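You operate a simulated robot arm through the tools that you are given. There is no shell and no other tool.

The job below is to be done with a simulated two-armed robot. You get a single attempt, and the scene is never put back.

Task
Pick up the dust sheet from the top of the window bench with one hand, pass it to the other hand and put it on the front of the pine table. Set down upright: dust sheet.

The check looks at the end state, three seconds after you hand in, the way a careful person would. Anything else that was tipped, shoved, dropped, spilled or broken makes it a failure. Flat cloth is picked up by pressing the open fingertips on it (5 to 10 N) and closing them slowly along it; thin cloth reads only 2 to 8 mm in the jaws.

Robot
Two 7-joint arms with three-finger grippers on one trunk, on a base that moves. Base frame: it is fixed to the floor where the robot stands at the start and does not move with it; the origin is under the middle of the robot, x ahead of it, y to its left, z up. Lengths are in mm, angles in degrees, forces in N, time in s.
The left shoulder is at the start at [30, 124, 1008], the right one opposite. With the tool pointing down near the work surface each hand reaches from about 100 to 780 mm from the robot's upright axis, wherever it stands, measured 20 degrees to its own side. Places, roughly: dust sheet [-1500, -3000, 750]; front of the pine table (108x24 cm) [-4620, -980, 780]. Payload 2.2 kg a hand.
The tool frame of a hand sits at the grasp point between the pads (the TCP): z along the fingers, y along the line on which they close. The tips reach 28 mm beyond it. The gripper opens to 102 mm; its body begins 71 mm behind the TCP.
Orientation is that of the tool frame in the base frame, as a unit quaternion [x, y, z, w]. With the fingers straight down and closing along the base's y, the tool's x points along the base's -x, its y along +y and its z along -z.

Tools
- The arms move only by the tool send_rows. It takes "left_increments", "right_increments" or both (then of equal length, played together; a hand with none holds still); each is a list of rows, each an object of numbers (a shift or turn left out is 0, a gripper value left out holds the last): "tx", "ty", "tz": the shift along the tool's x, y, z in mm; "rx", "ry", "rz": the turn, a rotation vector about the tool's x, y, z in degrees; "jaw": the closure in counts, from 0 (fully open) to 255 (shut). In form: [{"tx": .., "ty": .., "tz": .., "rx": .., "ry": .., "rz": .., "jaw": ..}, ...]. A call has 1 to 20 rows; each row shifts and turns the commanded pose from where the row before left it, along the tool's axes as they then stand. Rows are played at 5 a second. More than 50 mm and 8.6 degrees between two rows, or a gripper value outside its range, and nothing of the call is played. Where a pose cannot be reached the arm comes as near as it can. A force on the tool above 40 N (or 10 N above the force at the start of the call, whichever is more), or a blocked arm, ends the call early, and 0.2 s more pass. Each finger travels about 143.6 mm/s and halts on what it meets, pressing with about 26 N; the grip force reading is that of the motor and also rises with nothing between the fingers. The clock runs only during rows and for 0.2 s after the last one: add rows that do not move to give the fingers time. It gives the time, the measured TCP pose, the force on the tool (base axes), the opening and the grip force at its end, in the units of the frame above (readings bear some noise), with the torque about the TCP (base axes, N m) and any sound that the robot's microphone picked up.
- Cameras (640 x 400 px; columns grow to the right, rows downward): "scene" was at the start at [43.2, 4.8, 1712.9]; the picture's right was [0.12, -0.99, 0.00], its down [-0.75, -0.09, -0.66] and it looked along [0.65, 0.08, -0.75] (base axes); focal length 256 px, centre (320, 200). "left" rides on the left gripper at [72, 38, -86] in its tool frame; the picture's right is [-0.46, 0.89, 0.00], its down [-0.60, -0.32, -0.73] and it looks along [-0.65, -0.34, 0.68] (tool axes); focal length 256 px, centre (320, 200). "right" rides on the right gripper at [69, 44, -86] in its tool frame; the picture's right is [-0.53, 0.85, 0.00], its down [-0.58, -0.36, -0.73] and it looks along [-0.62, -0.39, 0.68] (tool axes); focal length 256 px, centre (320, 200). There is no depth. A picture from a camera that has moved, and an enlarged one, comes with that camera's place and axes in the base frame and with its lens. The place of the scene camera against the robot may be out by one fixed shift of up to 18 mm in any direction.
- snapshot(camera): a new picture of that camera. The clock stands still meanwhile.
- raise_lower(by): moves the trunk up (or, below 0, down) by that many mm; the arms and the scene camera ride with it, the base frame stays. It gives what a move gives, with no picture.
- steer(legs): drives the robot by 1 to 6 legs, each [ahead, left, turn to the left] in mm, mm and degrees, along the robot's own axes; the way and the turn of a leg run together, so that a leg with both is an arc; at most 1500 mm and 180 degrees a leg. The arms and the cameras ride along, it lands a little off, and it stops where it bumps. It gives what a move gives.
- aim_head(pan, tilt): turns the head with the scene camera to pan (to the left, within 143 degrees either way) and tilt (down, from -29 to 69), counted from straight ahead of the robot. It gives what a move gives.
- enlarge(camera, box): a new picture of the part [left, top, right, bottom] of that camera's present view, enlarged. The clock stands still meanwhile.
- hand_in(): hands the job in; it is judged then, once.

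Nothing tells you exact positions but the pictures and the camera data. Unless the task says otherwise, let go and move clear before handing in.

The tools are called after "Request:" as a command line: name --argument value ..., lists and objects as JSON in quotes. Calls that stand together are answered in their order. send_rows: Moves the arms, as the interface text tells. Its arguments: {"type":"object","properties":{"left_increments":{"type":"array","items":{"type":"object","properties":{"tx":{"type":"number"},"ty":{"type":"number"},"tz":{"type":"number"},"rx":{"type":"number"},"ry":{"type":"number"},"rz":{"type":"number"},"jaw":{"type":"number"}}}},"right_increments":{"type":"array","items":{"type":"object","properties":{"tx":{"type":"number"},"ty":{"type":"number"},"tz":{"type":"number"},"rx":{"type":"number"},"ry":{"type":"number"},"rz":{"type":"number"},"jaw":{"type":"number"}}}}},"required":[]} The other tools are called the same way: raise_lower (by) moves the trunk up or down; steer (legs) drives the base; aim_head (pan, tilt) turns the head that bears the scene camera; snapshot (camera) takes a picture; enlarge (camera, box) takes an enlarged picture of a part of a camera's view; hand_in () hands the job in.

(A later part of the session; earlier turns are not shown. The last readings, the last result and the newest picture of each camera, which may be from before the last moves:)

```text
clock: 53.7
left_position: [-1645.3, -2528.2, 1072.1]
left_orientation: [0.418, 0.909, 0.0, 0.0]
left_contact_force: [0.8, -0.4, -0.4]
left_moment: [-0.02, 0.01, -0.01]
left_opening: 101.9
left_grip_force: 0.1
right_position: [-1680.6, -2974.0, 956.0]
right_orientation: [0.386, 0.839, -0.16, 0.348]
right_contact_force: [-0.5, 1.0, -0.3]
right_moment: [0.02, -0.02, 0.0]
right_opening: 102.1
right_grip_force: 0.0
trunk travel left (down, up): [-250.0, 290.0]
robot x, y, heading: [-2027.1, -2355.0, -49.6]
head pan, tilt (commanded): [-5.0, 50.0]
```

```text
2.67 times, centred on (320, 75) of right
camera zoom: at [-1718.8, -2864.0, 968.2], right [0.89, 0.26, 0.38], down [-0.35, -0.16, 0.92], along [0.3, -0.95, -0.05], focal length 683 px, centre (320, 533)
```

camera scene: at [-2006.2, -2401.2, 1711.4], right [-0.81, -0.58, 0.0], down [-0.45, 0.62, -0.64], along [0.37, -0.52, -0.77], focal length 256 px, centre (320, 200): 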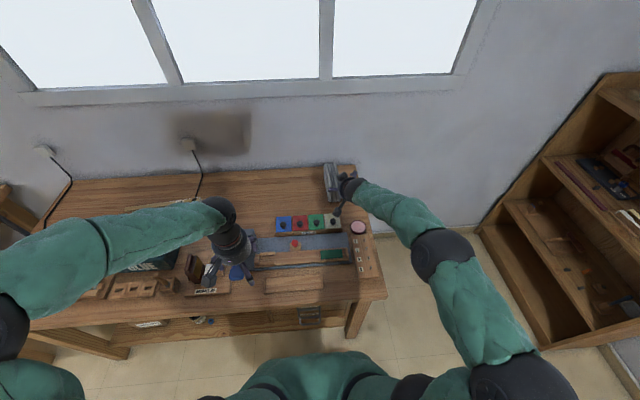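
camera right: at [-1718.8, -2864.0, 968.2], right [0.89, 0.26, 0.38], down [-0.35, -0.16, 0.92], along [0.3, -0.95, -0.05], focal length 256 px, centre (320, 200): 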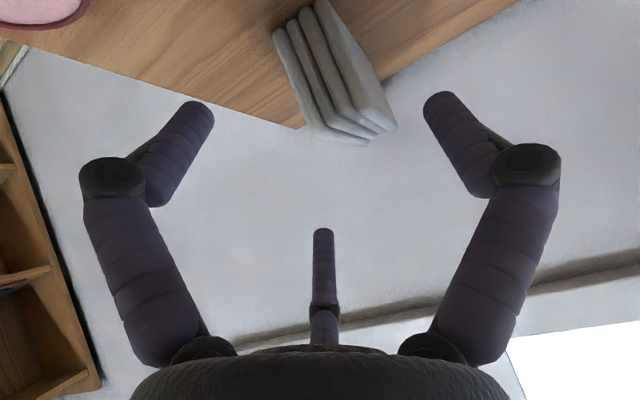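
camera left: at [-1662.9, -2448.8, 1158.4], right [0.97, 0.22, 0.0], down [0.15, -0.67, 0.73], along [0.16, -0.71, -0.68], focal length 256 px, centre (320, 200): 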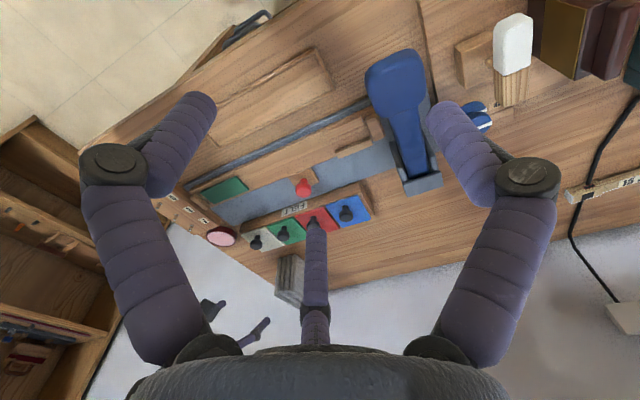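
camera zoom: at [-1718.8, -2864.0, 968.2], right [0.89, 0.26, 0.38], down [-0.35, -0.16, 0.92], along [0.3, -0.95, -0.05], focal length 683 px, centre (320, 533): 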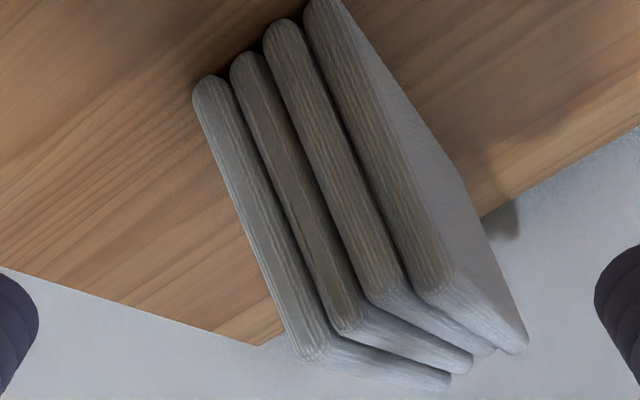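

Triangulating with the hand camera puts the stack's near-top edge at about (-1609,-3066), top z≈898, bottom ≈793, thickness 59 mm, so the scene camera was off. I'll go to a pre-grasp in line with the 45° approach and check.

Request:
send_rows --right_increments '[{"tx": -14.4, "ty": -1.5, "tz": 21.4, "rx": -0.7, "rz": -0.7}, {"tx": -14.4, "ty": -1.5, "tz": 21.4}, {"tx": -14.4, "ty": -1.5, "tz": 21.4}, {}, {}]'

Request:
snapshot --camera "right"

Request:
enlarge --camera "scene" --box '[300, 150, 380, 200]'

```text
clock: 54.9
left_position: [-1645.2, -2528.8, 1072.6]
left_orientation: [0.418, 0.909, 0.0, 0.0]
left_contact_force: [-0.1, 0.5, 0.5]
left_moment: [0.03, 0.0, -0.01]
left_opening: 102.0
left_grip_force: 0.0
right_position: [-1633.3, -3036.4, 941.3]
right_orientation: [0.378, 0.843, -0.155, 0.349]
right_contact_force: [0.1, -0.2, -0.5]
right_moment: [-0.02, 0.0, 0.0]
right_opening: 102.0
right_grip_force: 0.0
trunk travel left (down, up): [-250.0, 290.0]
robot x, y, heading: [-2030.1, -2360.0, -49.3]
head pan, tilt (commanded): [-5.0, 50.0]
```

```text
taken
camera right: at [-1673.3, -2927.1, 954.2], right [0.88, 0.28, 0.38], down [-0.34, -0.16, 0.92], along [0.32, -0.95, -0.05], focal length 256 px, centre (320, 200)
```

right: 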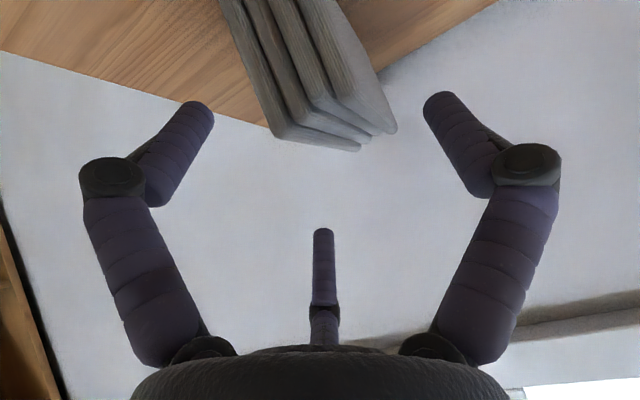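

```text
8.00 times, centred on (340, 175) of scene
camera zoom: at [-2006.3, -2401.2, 1711.4], right [-0.81, -0.58, 0.0], down [-0.45, 0.62, -0.64], along [0.37, -0.52, -0.77], focal length 2048 px, centre (160, 400)
```

zoom: 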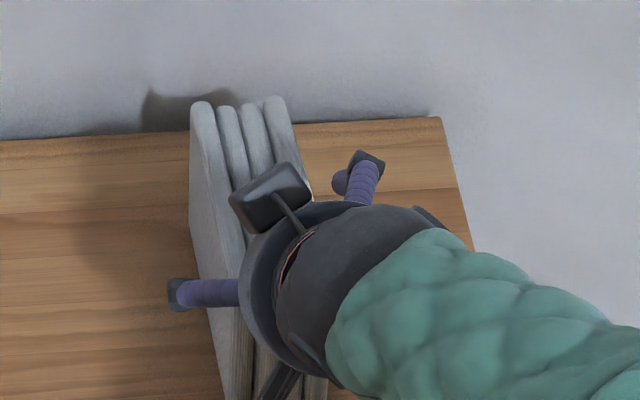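

Request:
enlarge --camera "right" --box '[200, 0, 440, 150]'

```text
2.67 times, centred on (320, 75) of right
camera zoom: at [-1673.3, -2927.1, 954.2], right [0.88, 0.28, 0.38], down [-0.34, -0.16, 0.92], along [0.32, -0.95, -0.05], focal length 683 px, centre (320, 533)
```

zoom: 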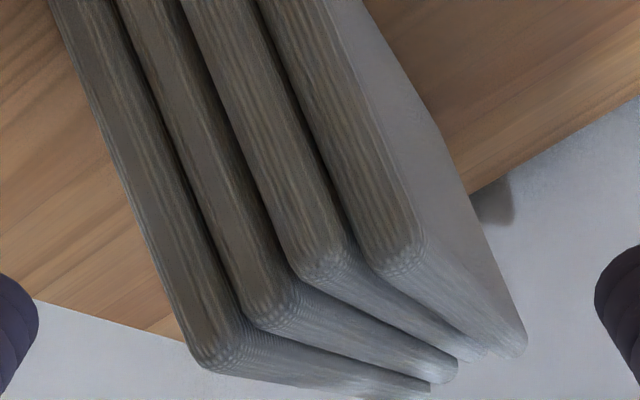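

The stack is centred on the hand axis, but the two-finger side looks closer to the axis than the thumb. I'll enlarge the fingers to determine their clearances.

Request:
enlarge --camera "right" --box '[60, 80, 380, 280]'

Request:
enlarge --camera "right" --box '[300, 80, 600, 268]'

```text
2.00 times, centred on (220, 180) of right
camera zoom: at [-1673.3, -2927.1, 954.2], right [0.88, 0.28, 0.38], down [-0.34, -0.16, 0.92], along [0.32, -0.95, -0.05], focal length 512 px, centre (520, 240)
```

zoom: 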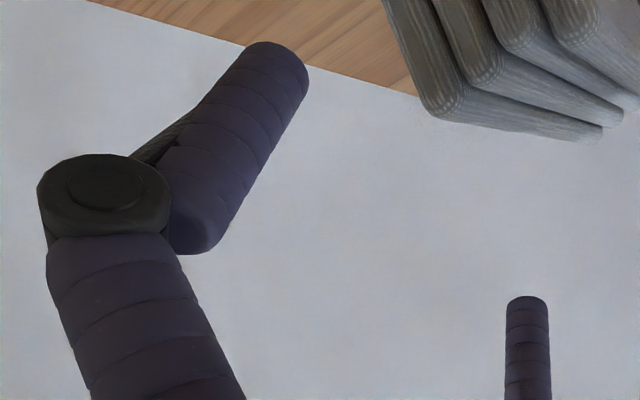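

```text
2.13 times, centred on (450, 174) of right
camera zoom: at [-1673.3, -2927.1, 954.2], right [0.88, 0.28, 0.38], down [-0.34, -0.16, 0.92], along [0.32, -0.95, -0.05], focal length 545 px, centre (43, 255)
```

zoom: 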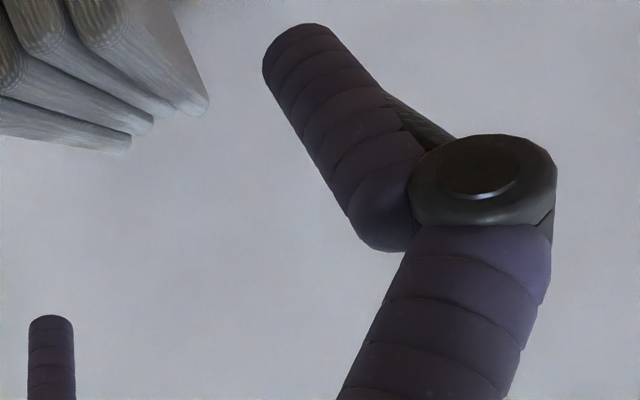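

The pair of fingers sits about 36 mm from the axis and the thumb about 61 mm, so the slab should be centred 12 mm toward the thumb. I'll shift right 12 mm, ease the tilt to 40°, and descend part way along the fingers.

Request:
send_rows --right_increments '[{"ty": -6, "ry": 2.5}, {"ty": -6, "ry": 2.5}, {"tx": -1.4, "tz": 17.5}, {"tx": -1.4, "tz": 17.5}, {"tx": -1.4, "tz": 17.5}, {}, {}]'

Request:
snapshot --camera "right"

Request:
enlarge --camera "scene" --box '[300, 150, 380, 200]'

```text
clock: 56.5
left_position: [-1646.3, -2527.7, 1071.2]
left_orientation: [0.418, 0.909, -0.001, 0.0]
left_contact_force: [0.7, -0.2, 0.2]
left_moment: [-0.01, 0.0, 0.01]
left_opening: 101.9
left_grip_force: 0.1
right_position: [-1617.1, -3071.5, 904.0]
right_orientation: [0.384, 0.858, -0.138, 0.312]
right_contact_force: [0.3, -0.3, -0.5]
right_moment: [-0.02, -0.01, 0.0]
right_opening: 101.9
right_grip_force: 0.1
trunk travel left (down, up): [-250.0, 290.0]
robot x, y, heading: [-2028.6, -2355.3, -49.5]
head pan, tilt (commanded): [-5.0, 50.0]
```

```text
taken
camera right: at [-1655.1, -2964.1, 926.4], right [0.9, 0.26, 0.34], down [-0.29, -0.22, 0.93], along [0.31, -0.94, -0.13], focal length 256 px, centre (320, 200)
```

right: 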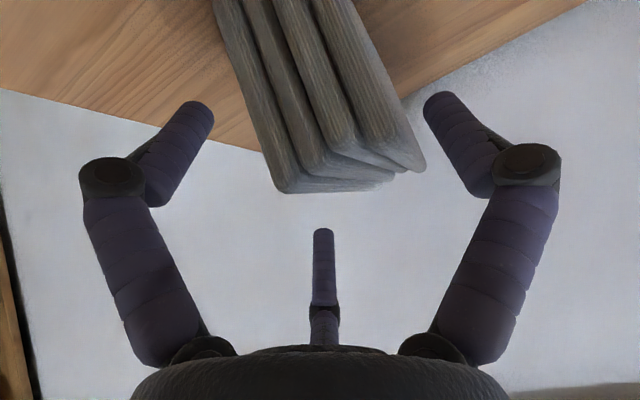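

```text
8.00 times, centred on (340, 175) of scene
camera zoom: at [-2006.4, -2401.0, 1711.4], right [-0.81, -0.58, 0.0], down [-0.45, 0.62, -0.64], along [0.37, -0.52, -0.77], focal length 2048 px, centre (160, 400)
```

zoom: 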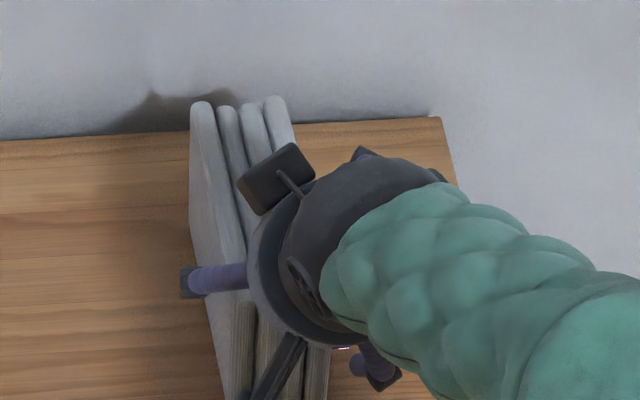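

Request:
enlarge --camera "right" --box '[170, 50, 490, 250]'

```text
2.00 times, centred on (330, 150) of right
camera zoom: at [-1655.1, -2964.1, 926.4], right [0.9, 0.26, 0.34], down [-0.29, -0.22, 0.93], along [0.31, -0.94, -0.13], focal length 512 px, centre (300, 300)
```

zoom: 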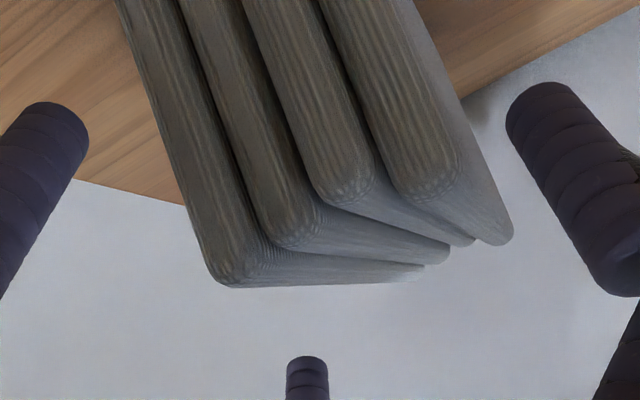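

Alignment is as planned (slab spans −19…+40 mm in the hand's closing axis). I'll finish the descent, then close gradually.

Request:
send_rows --right_increments '[{"tx": -1, "tz": 17.1}, {"tx": -1, "tz": 17.1}, {"tx": -0.9, "tz": 17.1}, {}, {}]'

Request:
snapshot --camera "right"

Request:
enlarge --camera "scene" --box '[300, 150, 380, 200]'

```text
clock: 57.7
left_position: [-1644.0, -2527.0, 1072.3]
left_orientation: [0.417, 0.909, 0.0, 0.0]
left_contact_force: [0.2, -0.5, -0.1]
left_moment: [-0.01, 0.04, 0.01]
left_opening: 102.2
left_grip_force: 0.1
right_position: [-1592.4, -3098.8, 864.4]
right_orientation: [0.385, 0.858, -0.139, 0.311]
right_contact_force: [0.6, 0.0, 0.1]
right_moment: [-0.01, 0.01, 0.0]
right_opening: 102.2
right_grip_force: 0.1
trunk travel left (down, up): [-250.0, 290.0]
robot x, y, heading: [-2026.6, -2355.7, -49.4]
head pan, tilt (commanded): [-5.0, 50.0]
```

```text
taken
camera right: at [-1631.6, -2989.8, 887.1], right [0.9, 0.26, 0.34], down [-0.29, -0.22, 0.93], along [0.31, -0.94, -0.13], focal length 256 px, centre (320, 200)
```

right: 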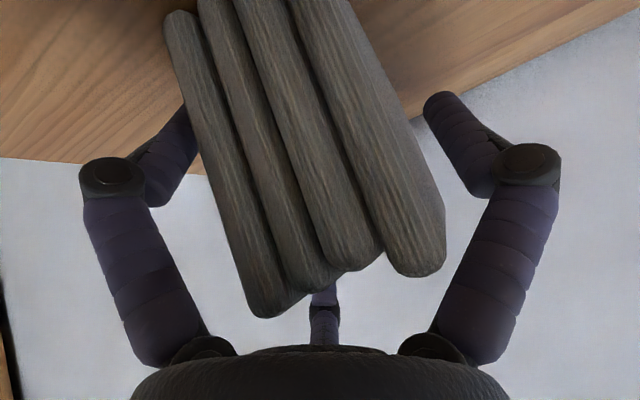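

```text
8.00 times, centred on (340, 175) of scene
camera zoom: at [-2006.5, -2400.9, 1711.4], right [-0.81, -0.58, 0.0], down [-0.45, 0.62, -0.64], along [0.37, -0.52, -0.77], focal length 2048 px, centre (160, 400)
```

zoom: 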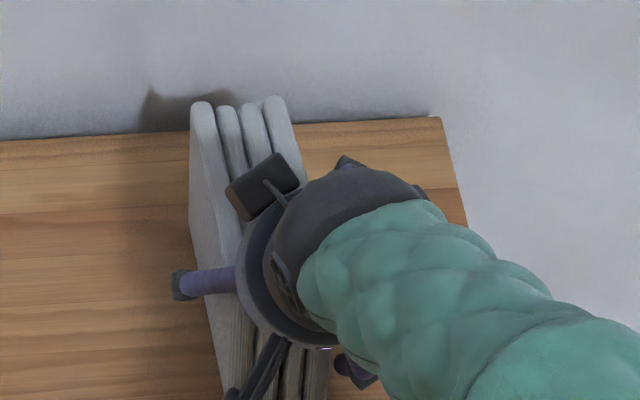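

No contact and the fingers straddle the slab. Closing slowly now.

Request:
send_rows --right_increments '[{"jaw": 20}, {"jaw": 40}, {"jaw": 55}, {"jaw": 70}, {"jaw": 80}, {"jaw": 90}, {"jaw": 100}, {"jaw": 110}, {"jaw": 120}, {}, {}]'

Request:
snapshot --camera "right"

```text
clock: 60.1
left_position: [-1645.6, -2527.2, 1072.7]
left_orientation: [0.418, 0.908, -0.001, 0.0]
left_contact_force: [-0.1, 1.0, -0.5]
left_moment: [0.0, 0.01, 0.03]
left_opening: 102.1
left_grip_force: 0.1
right_position: [-1593.4, -3099.3, 869.6]
right_orientation: [0.385, 0.856, -0.141, 0.314]
right_contact_force: [1.1, -7.9, 20.5]
right_moment: [0.16, 1.05, 0.33]
right_opening: 84.5
right_grip_force: 25.7
trunk travel left (down, up): [-250.0, 290.0]
robot x, y, heading: [-2027.4, -2359.7, -49.6]
head pan, tilt (commanded): [-5.0, 50.0]
```

```text
taken
camera right: at [-1631.9, -2990.3, 890.0], right [0.9, 0.26, 0.35], down [-0.29, -0.22, 0.93], along [0.31, -0.94, -0.12], focal length 256 px, centre (320, 200)
```

right: 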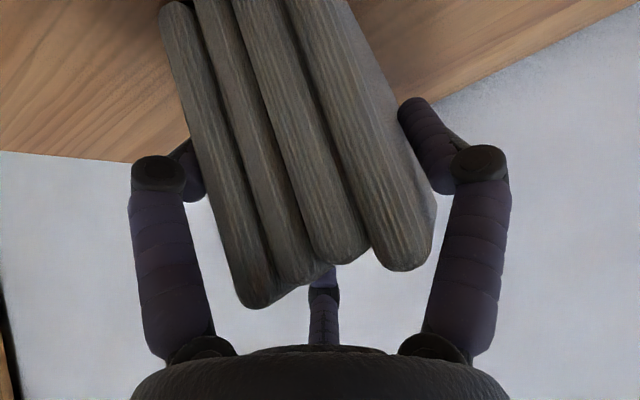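

The fingers have stalled on the slab (grip 25.7 N), with about 20 N of upward reaction, likely a fingertip touching the bench. I'll lift gently a few mm and check whether the load drops to just the sheet's weight.

Request:
send_rows --right_increments '[{"tx": -2.6, "tz": -3.1, "jaw": 150}, {"tx": -2.6, "tz": -3.1}, {"tx": -2.6, "tz": -3.1}, {}, {}]'

Request:
snapshot --camera "right"

Request:
enlarge --camera "scene" --box '[300, 150, 380, 200]'

```text
clock: 61.3
left_position: [-1644.7, -2526.7, 1073.1]
left_orientation: [0.418, 0.909, 0.0, 0.001]
left_contact_force: [0.2, -0.1, -0.1]
left_moment: [0.03, 0.0, -0.01]
left_opening: 102.1
left_grip_force: 0.1
right_position: [-1593.7, -3098.5, 875.5]
right_orientation: [0.385, 0.858, -0.139, 0.311]
right_contact_force: [-0.1, 0.2, -3.8]
right_moment: [0.07, 0.14, 0.01]
right_opening: 84.3
right_grip_force: 26.0
trunk travel left (down, up): [-250.0, 290.0]
robot x, y, heading: [-2029.8, -2356.8, -49.2]
head pan, tilt (commanded): [-5.0, 50.0]
```

```text
taken
camera right: at [-1632.7, -2989.6, 898.3], right [0.9, 0.26, 0.34], down [-0.29, -0.22, 0.93], along [0.31, -0.94, -0.13], focal length 256 px, centre (320, 200)
```

right: 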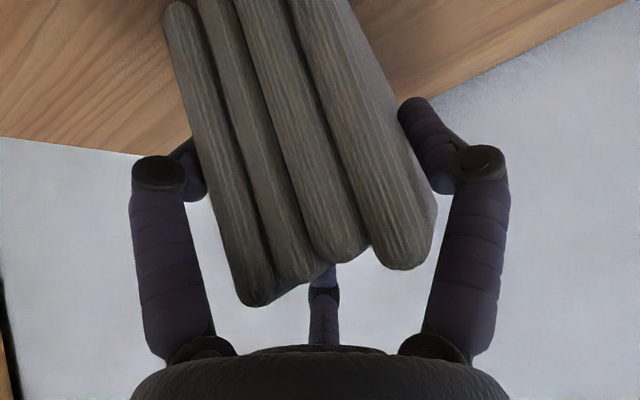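

```text
8.00 times, centred on (340, 175) of scene
camera zoom: at [-2006.4, -2401.1, 1711.4], right [-0.81, -0.58, 0.0], down [-0.45, 0.62, -0.64], along [0.37, -0.52, -0.77], focal length 2048 px, centre (160, 400)
```

zoom: 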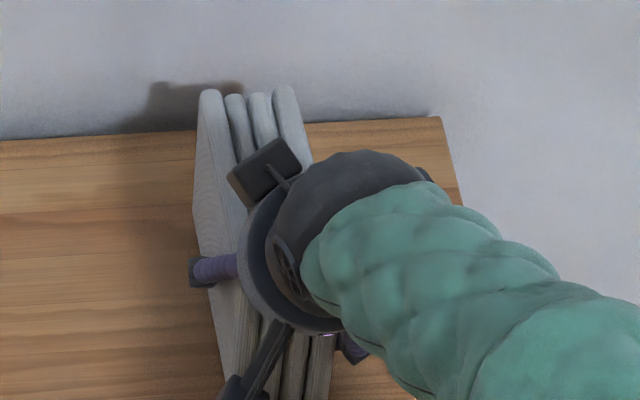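

The load is now −3.8 N (the sheet's weight) and the stack moves with the hand. Lifting further.

Request:
send_rows --right_increments '[{"tx": -7.7, "tz": -9.2}, {"tx": -9.6, "tz": -11.5}, {"tx": -12.9, "tz": -15.3}, {"tx": -12.9, "tz": -15.3}, {"tx": -12.9, "tz": -15.3}, {"tx": -12.9, "tz": -15.3}, {"tx": -12.9, "tz": -15.3}, {"tx": -12.9, "tz": -15.3}, {}, {}]'

Request:
snapshot --camera "right"

Request:
snapshot --camera "scene"

```text
clock: 63.5
left_position: [-1645.5, -2528.7, 1072.2]
left_orientation: [0.418, 0.908, 0.001, 0.001]
left_contact_force: [0.1, 1.2, -0.9]
left_moment: [0.02, -0.01, -0.02]
left_opening: 102.0
left_grip_force: 0.0
right_position: [-1593.9, -3099.2, 1024.7]
right_orientation: [0.385, 0.857, -0.14, 0.312]
right_contact_force: [1.3, 0.9, -3.0]
right_moment: [0.05, 0.1, -0.01]
right_opening: 83.5
right_grip_force: 26.2
trunk travel left (down, up): [-250.0, 290.0]
robot x, y, heading: [-2027.9, -2357.5, -49.5]
head pan, tilt (commanded): [-5.0, 50.0]
```

```text
taken
camera right: at [-1633.4, -2990.7, 1046.9], right [0.9, 0.26, 0.34], down [-0.29, -0.22, 0.93], along [0.31, -0.94, -0.13], focal length 256 px, centre (320, 200)
```

right: 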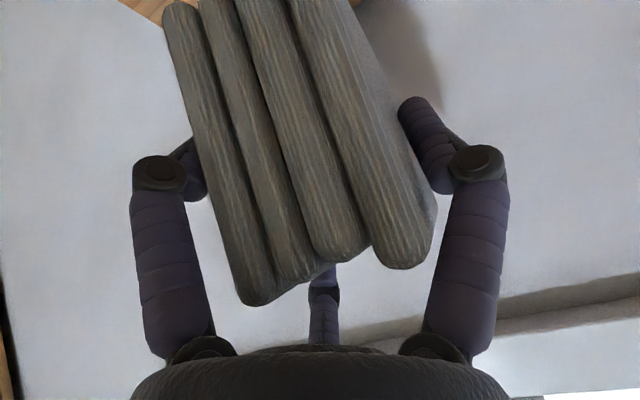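

```text
taken
camera scene: at [-2006.7, -2400.9, 1711.4], right [-0.81, -0.58, 0.0], down [-0.45, 0.62, -0.64], along [0.37, -0.52, -0.77], focal length 256 px, centre (320, 200)
```

scene: 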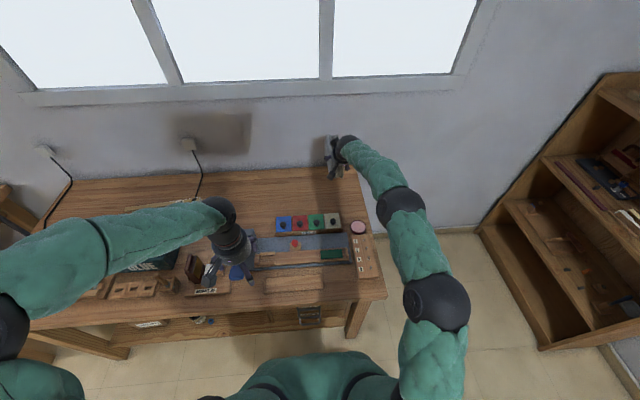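

The sheet is firmly held and clear. I'll draw the right hand back toward the body above the bench, then back the robot off.

Request:
send_rows --right_increments '[{"tx": 23, "tz": -19.3}, {"tx": 28, "tz": -23.5}, {"tx": 28, "tz": -23.5}, {"tx": 28, "tz": -23.5}, {"tx": 28, "tz": -23.5}, {"tx": 28, "tz": -23.5}, {"tx": 28, "tz": -23.5}, {"tx": 28, "tz": -23.5}, {"tx": 28, "tz": -23.5}, {"tx": 23, "tz": -19.3}, {}, {}]'

Request:
steer --legs '[[-480, 0, 0]]'

Request:
snapshot --camera "scene"

```text
clock: 66.1
left_position: [-1646.8, -2527.7, 1072.8]
left_orientation: [0.418, 0.909, 0.001, 0.0]
left_contact_force: [-1.1, 0.0, -0.3]
left_moment: [-0.01, -0.03, 0.02]
left_opening: 102.0
left_grip_force: 0.0
right_position: [-1829.1, -2834.2, 1024.1]
right_orientation: [0.385, 0.857, -0.14, 0.313]
right_contact_force: [-1.0, -0.5, -2.8]
right_moment: [0.04, 0.09, 0.01]
right_opening: 83.9
right_grip_force: 25.8
trunk travel left (down, up): [-250.0, 290.0]
robot x, y, heading: [-2028.5, -2357.4, -49.3]
head pan, tilt (commanded): [-5.0, 50.0]
```

```text
clock: 69.0
left_position: [-1961.9, -2156.1, 1072.8]
left_orientation: [0.414, 0.91, 0.001, 0.0]
left_contact_force: [-0.3, 0.0, 0.8]
left_moment: [-0.02, 0.0, 0.0]
left_opening: 101.8
left_grip_force: 0.1
right_position: [-2142.5, -2465.1, 1023.2]
right_orientation: [0.382, 0.859, -0.138, 0.313]
right_contact_force: [-0.2, 0.4, -3.8]
right_moment: [0.07, 0.09, -0.01]
right_opening: 83.6
right_grip_force: 26.5
trunk travel left (down, up): [-250.0, 290.0]
robot x, y, heading: [-2345.2, -1987.6, -48.9]
head pan, tilt (commanded): [-5.0, 50.0]
```

```text
taken
camera scene: at [-2325.5, -2031.6, 1711.4], right [-0.81, -0.59, 0.0], down [-0.45, 0.62, -0.64], along [0.38, -0.52, -0.77], focal length 256 px, centre (320, 200)
```

scene: 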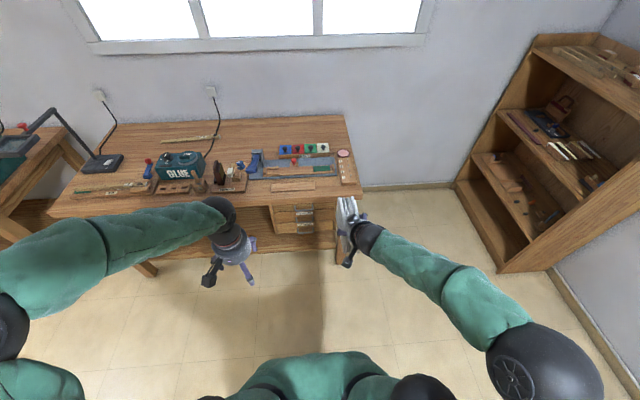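

I'm back in open floor, holding the sheet out front on the right. Now I'll yaw the right hand 90° left so the sheet's free end points toward the left hand.

Request:
send_rows --right_increments '[{"rx": -5.26, "rz": -6.27}, {"rx": -5.26, "rz": -6.27}, {"rx": -5.26, "rz": -6.27}, {"rx": -5.26, "rz": -6.27}, {"rx": -5.26, "rz": -6.27}, {"rx": -5.26, "rz": -6.27}, {"rx": -5.26, "rz": -6.27}, {"rx": -5.26, "rz": -6.27}, {"rx": -5.26, "rz": -6.27}, {"rx": -5.26, "rz": -6.27}, {"rx": -5.26, "rz": -6.27}, {}, {}]'

Request:
snapshot --camera "scene"

Request:
snapshot --camera "right"

```text
clock: 71.8
left_position: [-1962.9, -2156.2, 1072.5]
left_orientation: [0.414, 0.91, 0.0, 0.001]
left_contact_force: [-0.4, -0.5, 0.8]
left_moment: [-0.03, -0.01, 0.01]
left_opening: 102.5
left_grip_force: 0.1
right_position: [-2142.1, -2465.3, 1022.4]
right_orientation: [-0.338, 0.877, 0.123, 0.319]
right_contact_force: [-0.6, 0.3, -3.3]
right_moment: [-0.12, 0.09, 0.02]
right_opening: 83.4
right_grip_force: 26.1
trunk travel left (down, up): [-250.0, 290.0]
robot x, y, heading: [-2346.6, -1988.3, -49.0]
head pan, tilt (commanded): [-5.0, 50.0]
```

```text
taken
camera scene: at [-2324.5, -2032.7, 1711.4], right [-0.81, -0.59, 0.0], down [-0.45, 0.62, -0.64], along [0.38, -0.52, -0.77], focal length 256 px, centre (320, 200)
```

scene: 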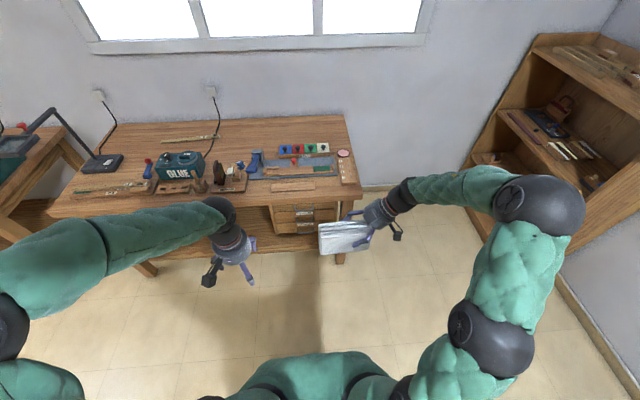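

```text
taken
camera right: at [-2251.6, -2507.5, 1044.9], right [-0.26, 0.9, 0.34], down [0.22, -0.29, 0.93], along [0.94, 0.32, -0.13], focal length 256 px, centre (320, 200)
```

right: 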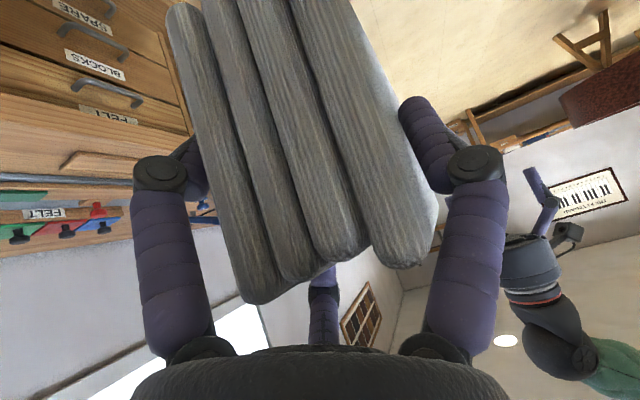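

The sheet now points left from the right hand. I'll shift it to mid-line and prepare the left hand: raise it, yaw it 90° right and tilt it so it points right-down.

Request:
enlarge --camera "scene" --box '[290, 170, 450, 270]'

Request:
send_rows --right_increments '[{"tx": -15.3, "tz": 12.9}, {"tx": -15.3, "tz": 12.9}, {"tx": -15.3, "tz": 12.9}, {"tx": -15.3, "tz": 12.9}, {"tx": -15.3, "tz": 12.9}, {"tx": -15.3, "tz": 12.9}, {}]' --left_increments '[{"ty": 15, "tz": -20}, {"ty": 15, "tz": -20}, {"ty": 10, "tz": -20}, {"tz": -20}, {}, {}, {}]'

Request:
send_rows --left_increments '[{"rz": 8.2}, {"rz": 8.2}, {"rz": 8.2}, {"rz": 8.2}, {"rz": 8.2}, {"rz": 8.2}, {"rz": 8.2}, {"rz": 8.2}, {"rz": 8.2}, {"rz": 8.2}, {"rz": 8.2}, {"ry": -8}, {"ry": -8}, {"ry": -8}, {"ry": -8}, {"ry": -8}, {}, {}]'

Request:
snapshot --camera "scene"

Request:
snapshot --camera "left"

```text
4.00 times, centred on (370, 220) of scene
camera zoom: at [-2324.5, -2032.7, 1711.4], right [-0.81, -0.59, 0.0], down [-0.45, 0.62, -0.64], along [0.38, -0.52, -0.77], focal length 1024 px, centre (120, 120)
```

zoom: 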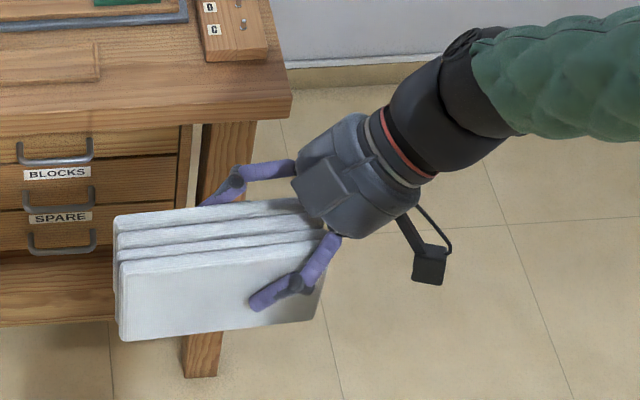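

```text
clock: 73.4
left_position: [-1932.7, -2130.8, 1152.6]
left_orientation: [0.415, 0.91, 0.001, 0.0]
left_contact_force: [-0.1, 0.3, 0.4]
left_moment: [0.03, -0.01, 0.03]
left_opening: 102.0
left_grip_force: 0.0
right_position: [-2051.4, -2384.7, 1022.0]
right_orientation: [-0.337, 0.877, 0.122, 0.32]
right_contact_force: [-0.5, 0.1, -2.9]
right_moment: [-0.12, 0.06, 0.02]
right_opening: 83.3
right_grip_force: 25.8
trunk travel left (down, up): [-250.0, 290.0]
robot x, y, heading: [-2348.1, -1988.7, -48.7]
head pan, tilt (commanded): [-5.0, 50.0]
```

```text
clock: 77.2
left_position: [-1931.8, -2129.4, 1152.8]
left_orientation: [0.881, 0.328, -0.32, 0.12]
left_contact_force: [-0.7, 0.4, -0.3]
left_moment: [-0.02, 0.02, -0.02]
left_opening: 102.2
left_grip_force: 0.0
right_position: [-2051.9, -2385.5, 1023.3]
right_orientation: [-0.338, 0.877, 0.124, 0.319]
right_contact_force: [0.6, -0.4, -4.7]
right_moment: [-0.09, 0.09, 0.02]
right_opening: 83.1
right_grip_force: 26.7
trunk travel left (down, up): [-250.0, 290.0]
robot x, y, heading: [-2343.2, -1990.6, -49.0]
head pan, tilt (commanded): [-5.0, 50.0]
```

```text
taken
camera scene: at [-2324.2, -2032.3, 1711.4], right [-0.81, -0.59, 0.0], down [-0.45, 0.62, -0.64], along [0.38, -0.52, -0.77], focal length 256 px, centre (320, 200)
```

scene: 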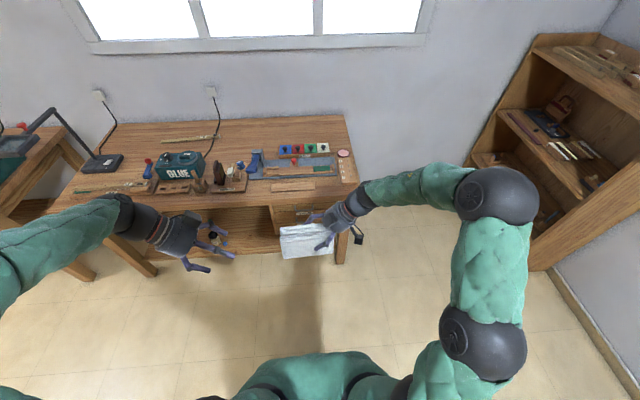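

```text
taken
camera left: at [-1822.8, -2086.6, 1171.5], right [0.31, -0.9, 0.3], down [-0.2, 0.24, 0.95], along [-0.93, -0.35, -0.11], focal length 256 px, centre (320, 200)
```

left: 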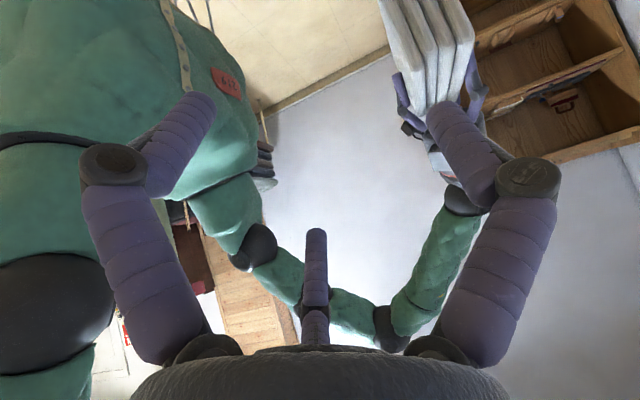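

Both hands are oriented well: the right holds the sheet mid-line, the left points right-down. I'll move the left hand to its pre-handover point and check with its camera.

Request:
send_rows --left_increments '[{"tx": -12.3, "ty": 23.6, "tz": 20.3}, {"tx": -12.3, "ty": 23.6, "tz": 20.3}, {"tx": -12.3, "ty": 23.6, "tz": 20.3}, {"tx": -12.2, "ty": 23.6, "tz": 20.2}, {"rx": -0.77, "rz": -0.92}, {}, {}]'

Request:
snapshot --camera "left"

Request:
enlarge --camera "left" --box '[200, 0, 520, 200]'

Request:
enlarge --camera "scene" --box '[160, 170, 400, 320]'

```text
clock: 78.8
left_position: [-1939.3, -2258.6, 1123.1]
left_orientation: [0.877, 0.337, -0.319, 0.123]
left_contact_force: [0.5, 0.7, -0.2]
left_moment: [0.0, -0.03, -0.04]
left_opening: 102.0
left_grip_force: 0.0
right_position: [-2053.5, -2383.9, 1022.2]
right_orientation: [-0.338, 0.877, 0.123, 0.319]
right_contact_force: [-0.9, 0.4, -2.8]
right_moment: [-0.13, 0.08, 0.0]
right_opening: 83.2
right_grip_force: 25.5
trunk travel left (down, up): [-250.0, 290.0]
robot x, y, heading: [-2348.2, -1987.1, -48.8]
head pan, tilt (commanded): [-5.0, 50.0]
```

```text
taken
camera left: at [-1830.3, -2213.8, 1141.7], right [0.33, -0.9, 0.3], down [-0.21, 0.24, 0.95], along [-0.92, -0.37, -0.11], focal length 256 px, centre (320, 200)
```

left: 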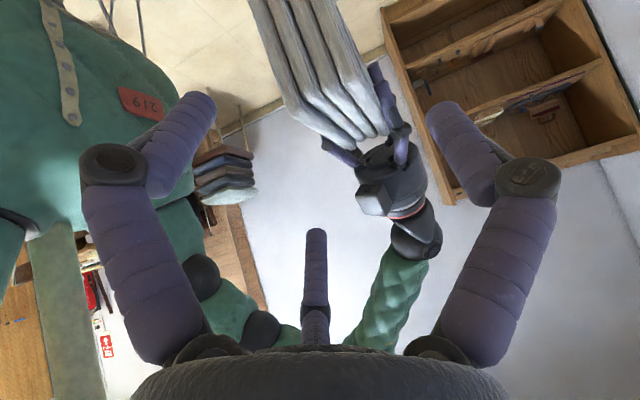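

```text
2.00 times, centred on (360, 100) of left
camera zoom: at [-1830.3, -2213.8, 1141.7], right [0.33, -0.9, 0.3], down [-0.21, 0.24, 0.95], along [-0.92, -0.37, -0.11], focal length 512 px, centre (240, 400)
```

zoom: 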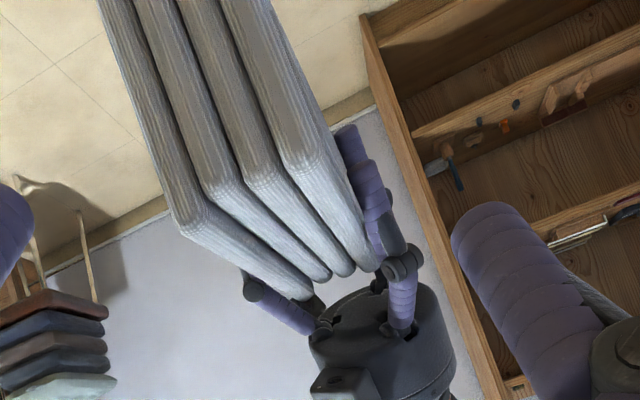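

```text
2.67 times, centred on (280, 245) of scene
camera zoom: at [-2324.8, -2032.0, 1711.4], right [-0.81, -0.59, 0.0], down [-0.45, 0.62, -0.64], along [0.38, -0.52, -0.77], focal length 682 px, centre (427, 80)
```

zoom: 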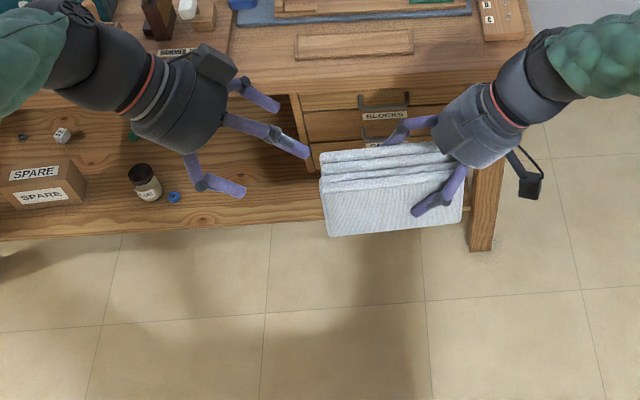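

The left camera shows the sheet's free end ahead, nearly centred. I'll advance halfway with a small lateral correction and re-check.

Request:
send_rows --left_increments '[{"tx": -1.2, "ty": -3, "tz": 16.8}, {"tx": -1.2, "ty": -3, "tz": 16.8}, {"tx": -1.2, "tz": 16.8}, {"tx": -1.2, "tz": 16.8}, {}, {}]'

Request:
enlarge --camera "left" --box '[160, 0, 480, 200]'

Request:
enlarge --camera "scene" --box '[160, 170, 400, 320]'

```text
clock: 80.2
left_position: [-1979.0, -2287.3, 1072.8]
left_orientation: [0.877, 0.338, -0.318, 0.122]
left_contact_force: [0.8, 0.3, 0.4]
left_moment: [-0.03, -0.01, 0.04]
left_opening: 101.8
left_grip_force: 0.0
right_position: [-2052.9, -2385.2, 1023.5]
right_orientation: [-0.338, 0.877, 0.123, 0.319]
right_contact_force: [0.1, 0.5, -4.6]
right_moment: [-0.11, 0.08, -0.01]
right_opening: 83.1
right_grip_force: 25.4
trunk travel left (down, up): [-250.0, 290.0]
robot x, y, heading: [-2344.5, -1988.3, -48.9]
head pan, tilt (commanded): [-5.0, 50.0]
```

```text
2.00 times, centred on (320, 100) of left
camera zoom: at [-1870.0, -2242.1, 1093.4], right [0.33, -0.9, 0.3], down [-0.21, 0.24, 0.95], along [-0.92, -0.37, -0.11], focal length 512 px, centre (320, 400)
```

zoom: 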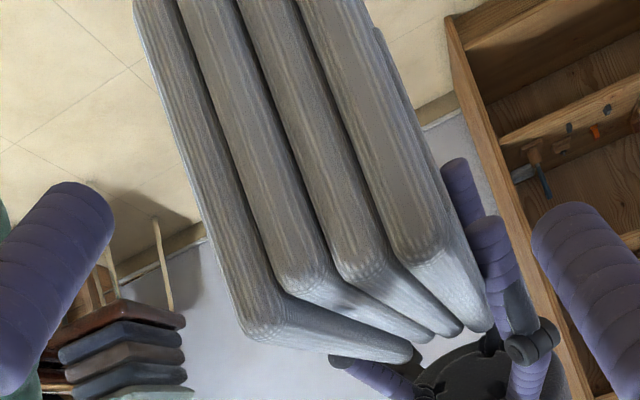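

```text
2.67 times, centred on (280, 245) of scene
camera zoom: at [-2324.6, -2032.6, 1711.4], right [-0.81, -0.59, 0.0], down [-0.45, 0.62, -0.64], along [0.38, -0.52, -0.77], focal length 682 px, centre (427, 80)
```

zoom: 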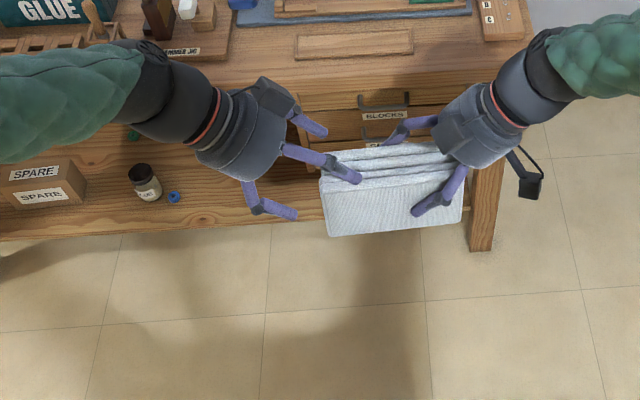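

Request:
send_rows --left_increments '[{"ty": -5, "tx": -1.5, "tz": 10}, {"tx": -1.5, "tz": 13}, {"tx": -1.5, "tz": 13}, {"tx": -1.5, "tz": 13}, {}, {}]'

Request:
enlarge --camera "left" --box '[160, 60, 480, 260]'

Request:
enlarge --camera "scene" --box '[220, 190, 380, 290]'

Request:
snapshot --camera "right"

```text
clock: 81.6
left_position: [-2006.8, -2308.8, 1041.2]
left_orientation: [0.877, 0.337, -0.32, 0.123]
left_contact_force: [0.8, 0.0, -0.9]
left_moment: [0.0, 0.0, 0.0]
left_opening: 102.0
left_grip_force: 0.1
right_position: [-2052.5, -2385.1, 1022.6]
right_orientation: [-0.337, 0.877, 0.124, 0.319]
right_contact_force: [0.1, -0.2, -3.7]
right_moment: [-0.12, 0.06, -0.01]
right_opening: 83.4
right_grip_force: 25.7
trunk travel left (down, up): [-250.0, 290.0]
robot x, y, heading: [-2348.4, -1988.0, -48.7]
head pan, tilt (commanded): [-5.0, 50.0]
```

```text
2.00 times, centred on (320, 160) of left
camera zoom: at [-1899.2, -2262.6, 1059.5], right [0.33, -0.9, 0.3], down [-0.21, 0.24, 0.95], along [-0.92, -0.37, -0.11], focal length 512 px, centre (320, 280)
```

zoom: 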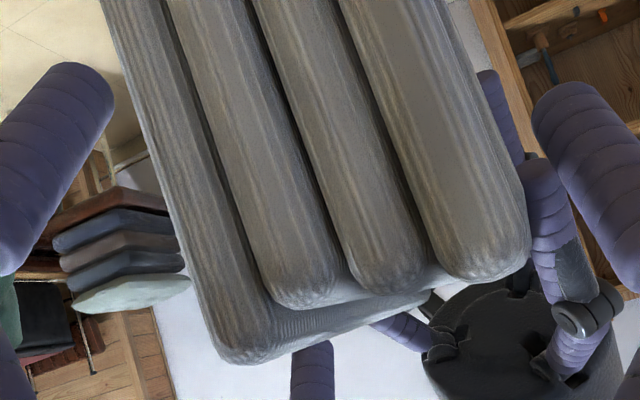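

```text
4.00 times, centred on (300, 240) of scene
camera zoom: at [-2324.6, -2032.6, 1711.4], right [-0.81, -0.59, 0.0], down [-0.45, 0.62, -0.64], along [0.38, -0.52, -0.77], focal length 1024 px, centre (400, 40)
```

zoom: 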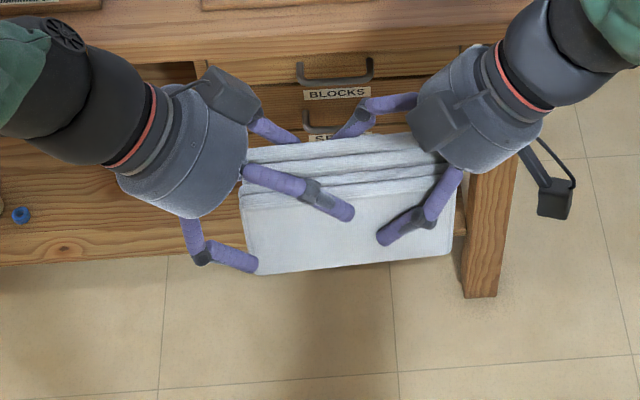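

```text
taken
camera right: at [-2162.0, -2426.9, 1044.3], right [-0.26, 0.9, 0.34], down [0.22, -0.29, 0.93], along [0.94, 0.32, -0.12], focal length 256 px, centre (320, 200)
```

right: 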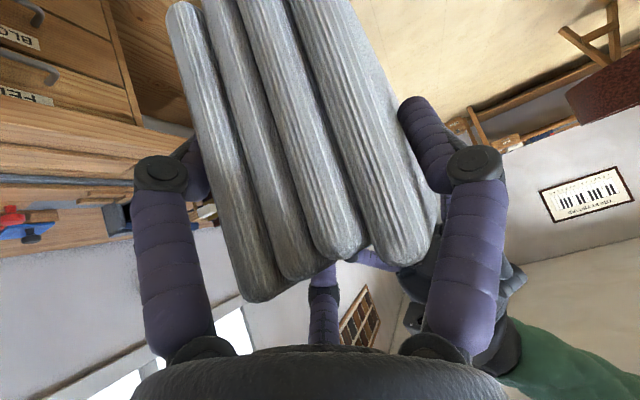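

The left fingers straddle the sheet's free end, centred; I'll go ~15 mm deeper then close the left hand gently.

Request:
send_rows --left_increments '[{"tx": 1.9, "tz": 6.9}, {"tx": 1.9, "tz": 6.9}, {}]'

Request:
send_rows --left_increments '[{"jaw": 15}, {"jaw": 25}, {"jaw": 30}, {"jaw": 35}, {"jaw": 40}, {"jaw": 45}, {"jaw": 50}, {"jaw": 60}, {"jaw": 75}, {}, {}]'

Request:
enlarge --camera "scene" --box '[220, 190, 380, 290]'

Request:
snapshot --camera "left"

```text
clock: 82.4
left_position: [-2013.5, -2311.7, 1026.8]
left_orientation: [0.877, 0.337, -0.319, 0.122]
left_contact_force: [0.1, -0.4, 0.3]
left_moment: [0.03, 0.01, 0.0]
left_opening: 102.3
left_grip_force: 0.0
right_position: [-2051.8, -2385.9, 1021.4]
right_orientation: [-0.337, 0.877, 0.122, 0.319]
right_contact_force: [0.5, 0.0, -4.0]
right_moment: [-0.09, 0.01, 0.01]
right_opening: 83.0
right_grip_force: 25.8
trunk travel left (down, up): [-250.0, 290.0]
robot x, y, heading: [-2344.8, -1983.2, -49.0]
head pan, tilt (commanded): [-5.0, 50.0]
```

```text
clock: 84.8
left_position: [-2012.5, -2312.9, 1026.8]
left_orientation: [0.877, 0.337, -0.319, 0.122]
left_contact_force: [6.5, 3.7, 0.3]
left_moment: [1.03, 0.38, -0.23]
left_opening: 83.0
left_grip_force: 25.8
right_position: [-2052.5, -2384.9, 1023.6]
right_orientation: [-0.337, 0.877, 0.123, 0.32]
right_contact_force: [-6.7, -3.9, -3.5]
right_moment: [-1.09, -0.38, 0.5]
right_opening: 83.2
right_grip_force: 26.1
trunk travel left (down, up): [-250.0, 290.0]
robot x, y, heading: [-2348.7, -1986.2, -48.8]
head pan, tilt (commanded): [-5.0, 50.0]
```

```text
4.00 times, centred on (300, 240) of scene
camera zoom: at [-2324.6, -2032.5, 1711.4], right [-0.81, -0.59, 0.0], down [-0.45, 0.62, -0.64], along [0.38, -0.52, -0.77], focal length 1024 px, centre (400, 40)
```

zoom: 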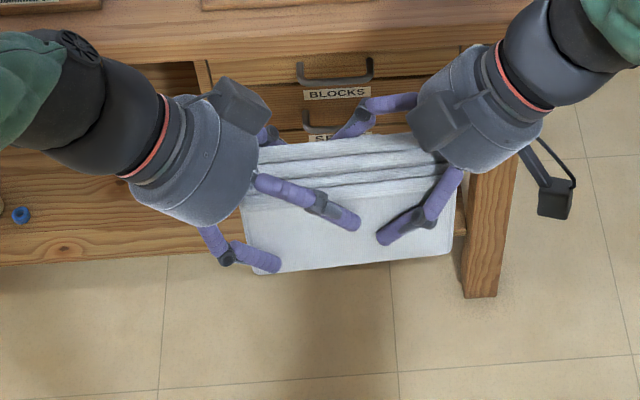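

```text
taken
camera left: at [-1903.5, -2266.8, 1046.0], right [0.33, -0.9, 0.3], down [-0.21, 0.24, 0.95], along [-0.92, -0.37, -0.11], focal length 256 px, centre (320, 200)
```

left: 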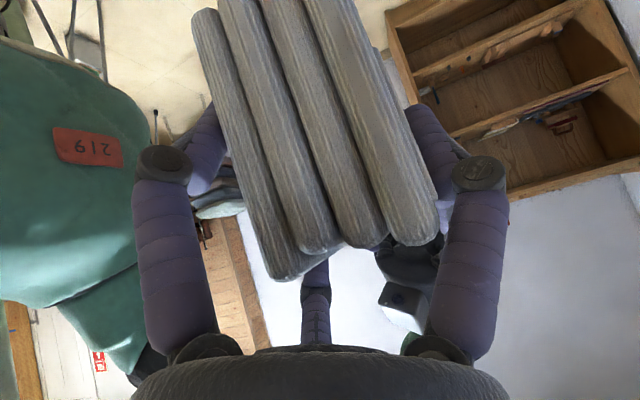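

The left hand has a solid grip (83 mm reading, 25.8 N). I'll firm it up, then open the right hand and withdraw it backward along its fingers.

Request:
send_rows --left_increments '[{"jaw": 150}, {}, {}]'

Request:
send_rows --right_increments '[{"jaw": 60}, {"jaw": 45}, {"jaw": 35}, {"jaw": 25}, {"jaw": 10}, {"jaw": 0}, {}, {}]'

Request:
enlarge --camera "scene" --box '[220, 190, 380, 290]'

Request:
snapshot --camera "right"

```text
clock: 85.6
left_position: [-2011.4, -2311.7, 1027.0]
left_orientation: [0.877, 0.337, -0.319, 0.122]
left_contact_force: [9.8, 5.1, 0.7]
left_moment: [1.01, 0.4, 0.15]
left_opening: 83.1
left_grip_force: 26.2
right_position: [-2052.6, -2385.0, 1023.2]
right_orientation: [-0.337, 0.877, 0.123, 0.32]
right_contact_force: [-10.2, -5.6, -0.9]
right_moment: [-0.95, -0.49, 0.35]
right_opening: 83.2
right_grip_force: 26.4
trunk travel left (down, up): [-250.0, 290.0]
robot x, y, heading: [-2343.4, -1988.0, -48.9]
head pan, tilt (commanded): [-5.0, 50.0]
```

```text
clock: 87.4
left_position: [-2012.3, -2313.0, 1026.4]
left_orientation: [0.877, 0.338, -0.319, 0.122]
left_contact_force: [0.5, 0.3, 1.0]
left_moment: [0.12, -0.12, 0.0]
left_opening: 80.9
left_grip_force: 26.4
right_position: [-2053.1, -2385.3, 1022.4]
right_orientation: [-0.338, 0.877, 0.123, 0.319]
right_contact_force: [0.1, -0.3, -0.1]
right_moment: [0.0, 0.0, 0.0]
right_opening: 102.0
right_grip_force: 0.2
trunk travel left (down, up): [-250.0, 290.0]
robot x, y, heading: [-2346.3, -1988.6, -48.8]
head pan, tilt (commanded): [-5.0, 50.0]
```

```text
4.00 times, centred on (300, 240) of scene
camera zoom: at [-2324.6, -2032.5, 1711.4], right [-0.81, -0.59, 0.0], down [-0.45, 0.62, -0.64], along [0.38, -0.52, -0.77], focal length 1024 px, centre (400, 40)
```

zoom: 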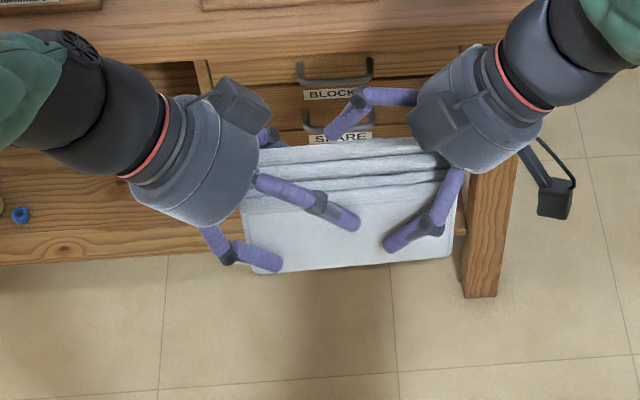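

```text
taken
camera right: at [-2162.0, -2426.9, 1044.4], right [-0.26, 0.9, 0.34], down [0.22, -0.29, 0.93], along [0.94, 0.32, -0.12], focal length 256 px, centre (320, 200)
```

right: 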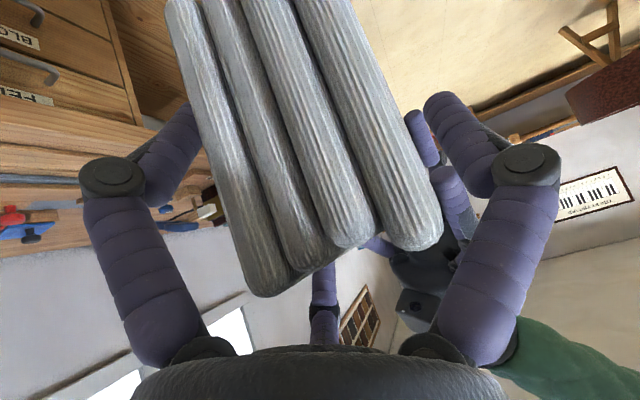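

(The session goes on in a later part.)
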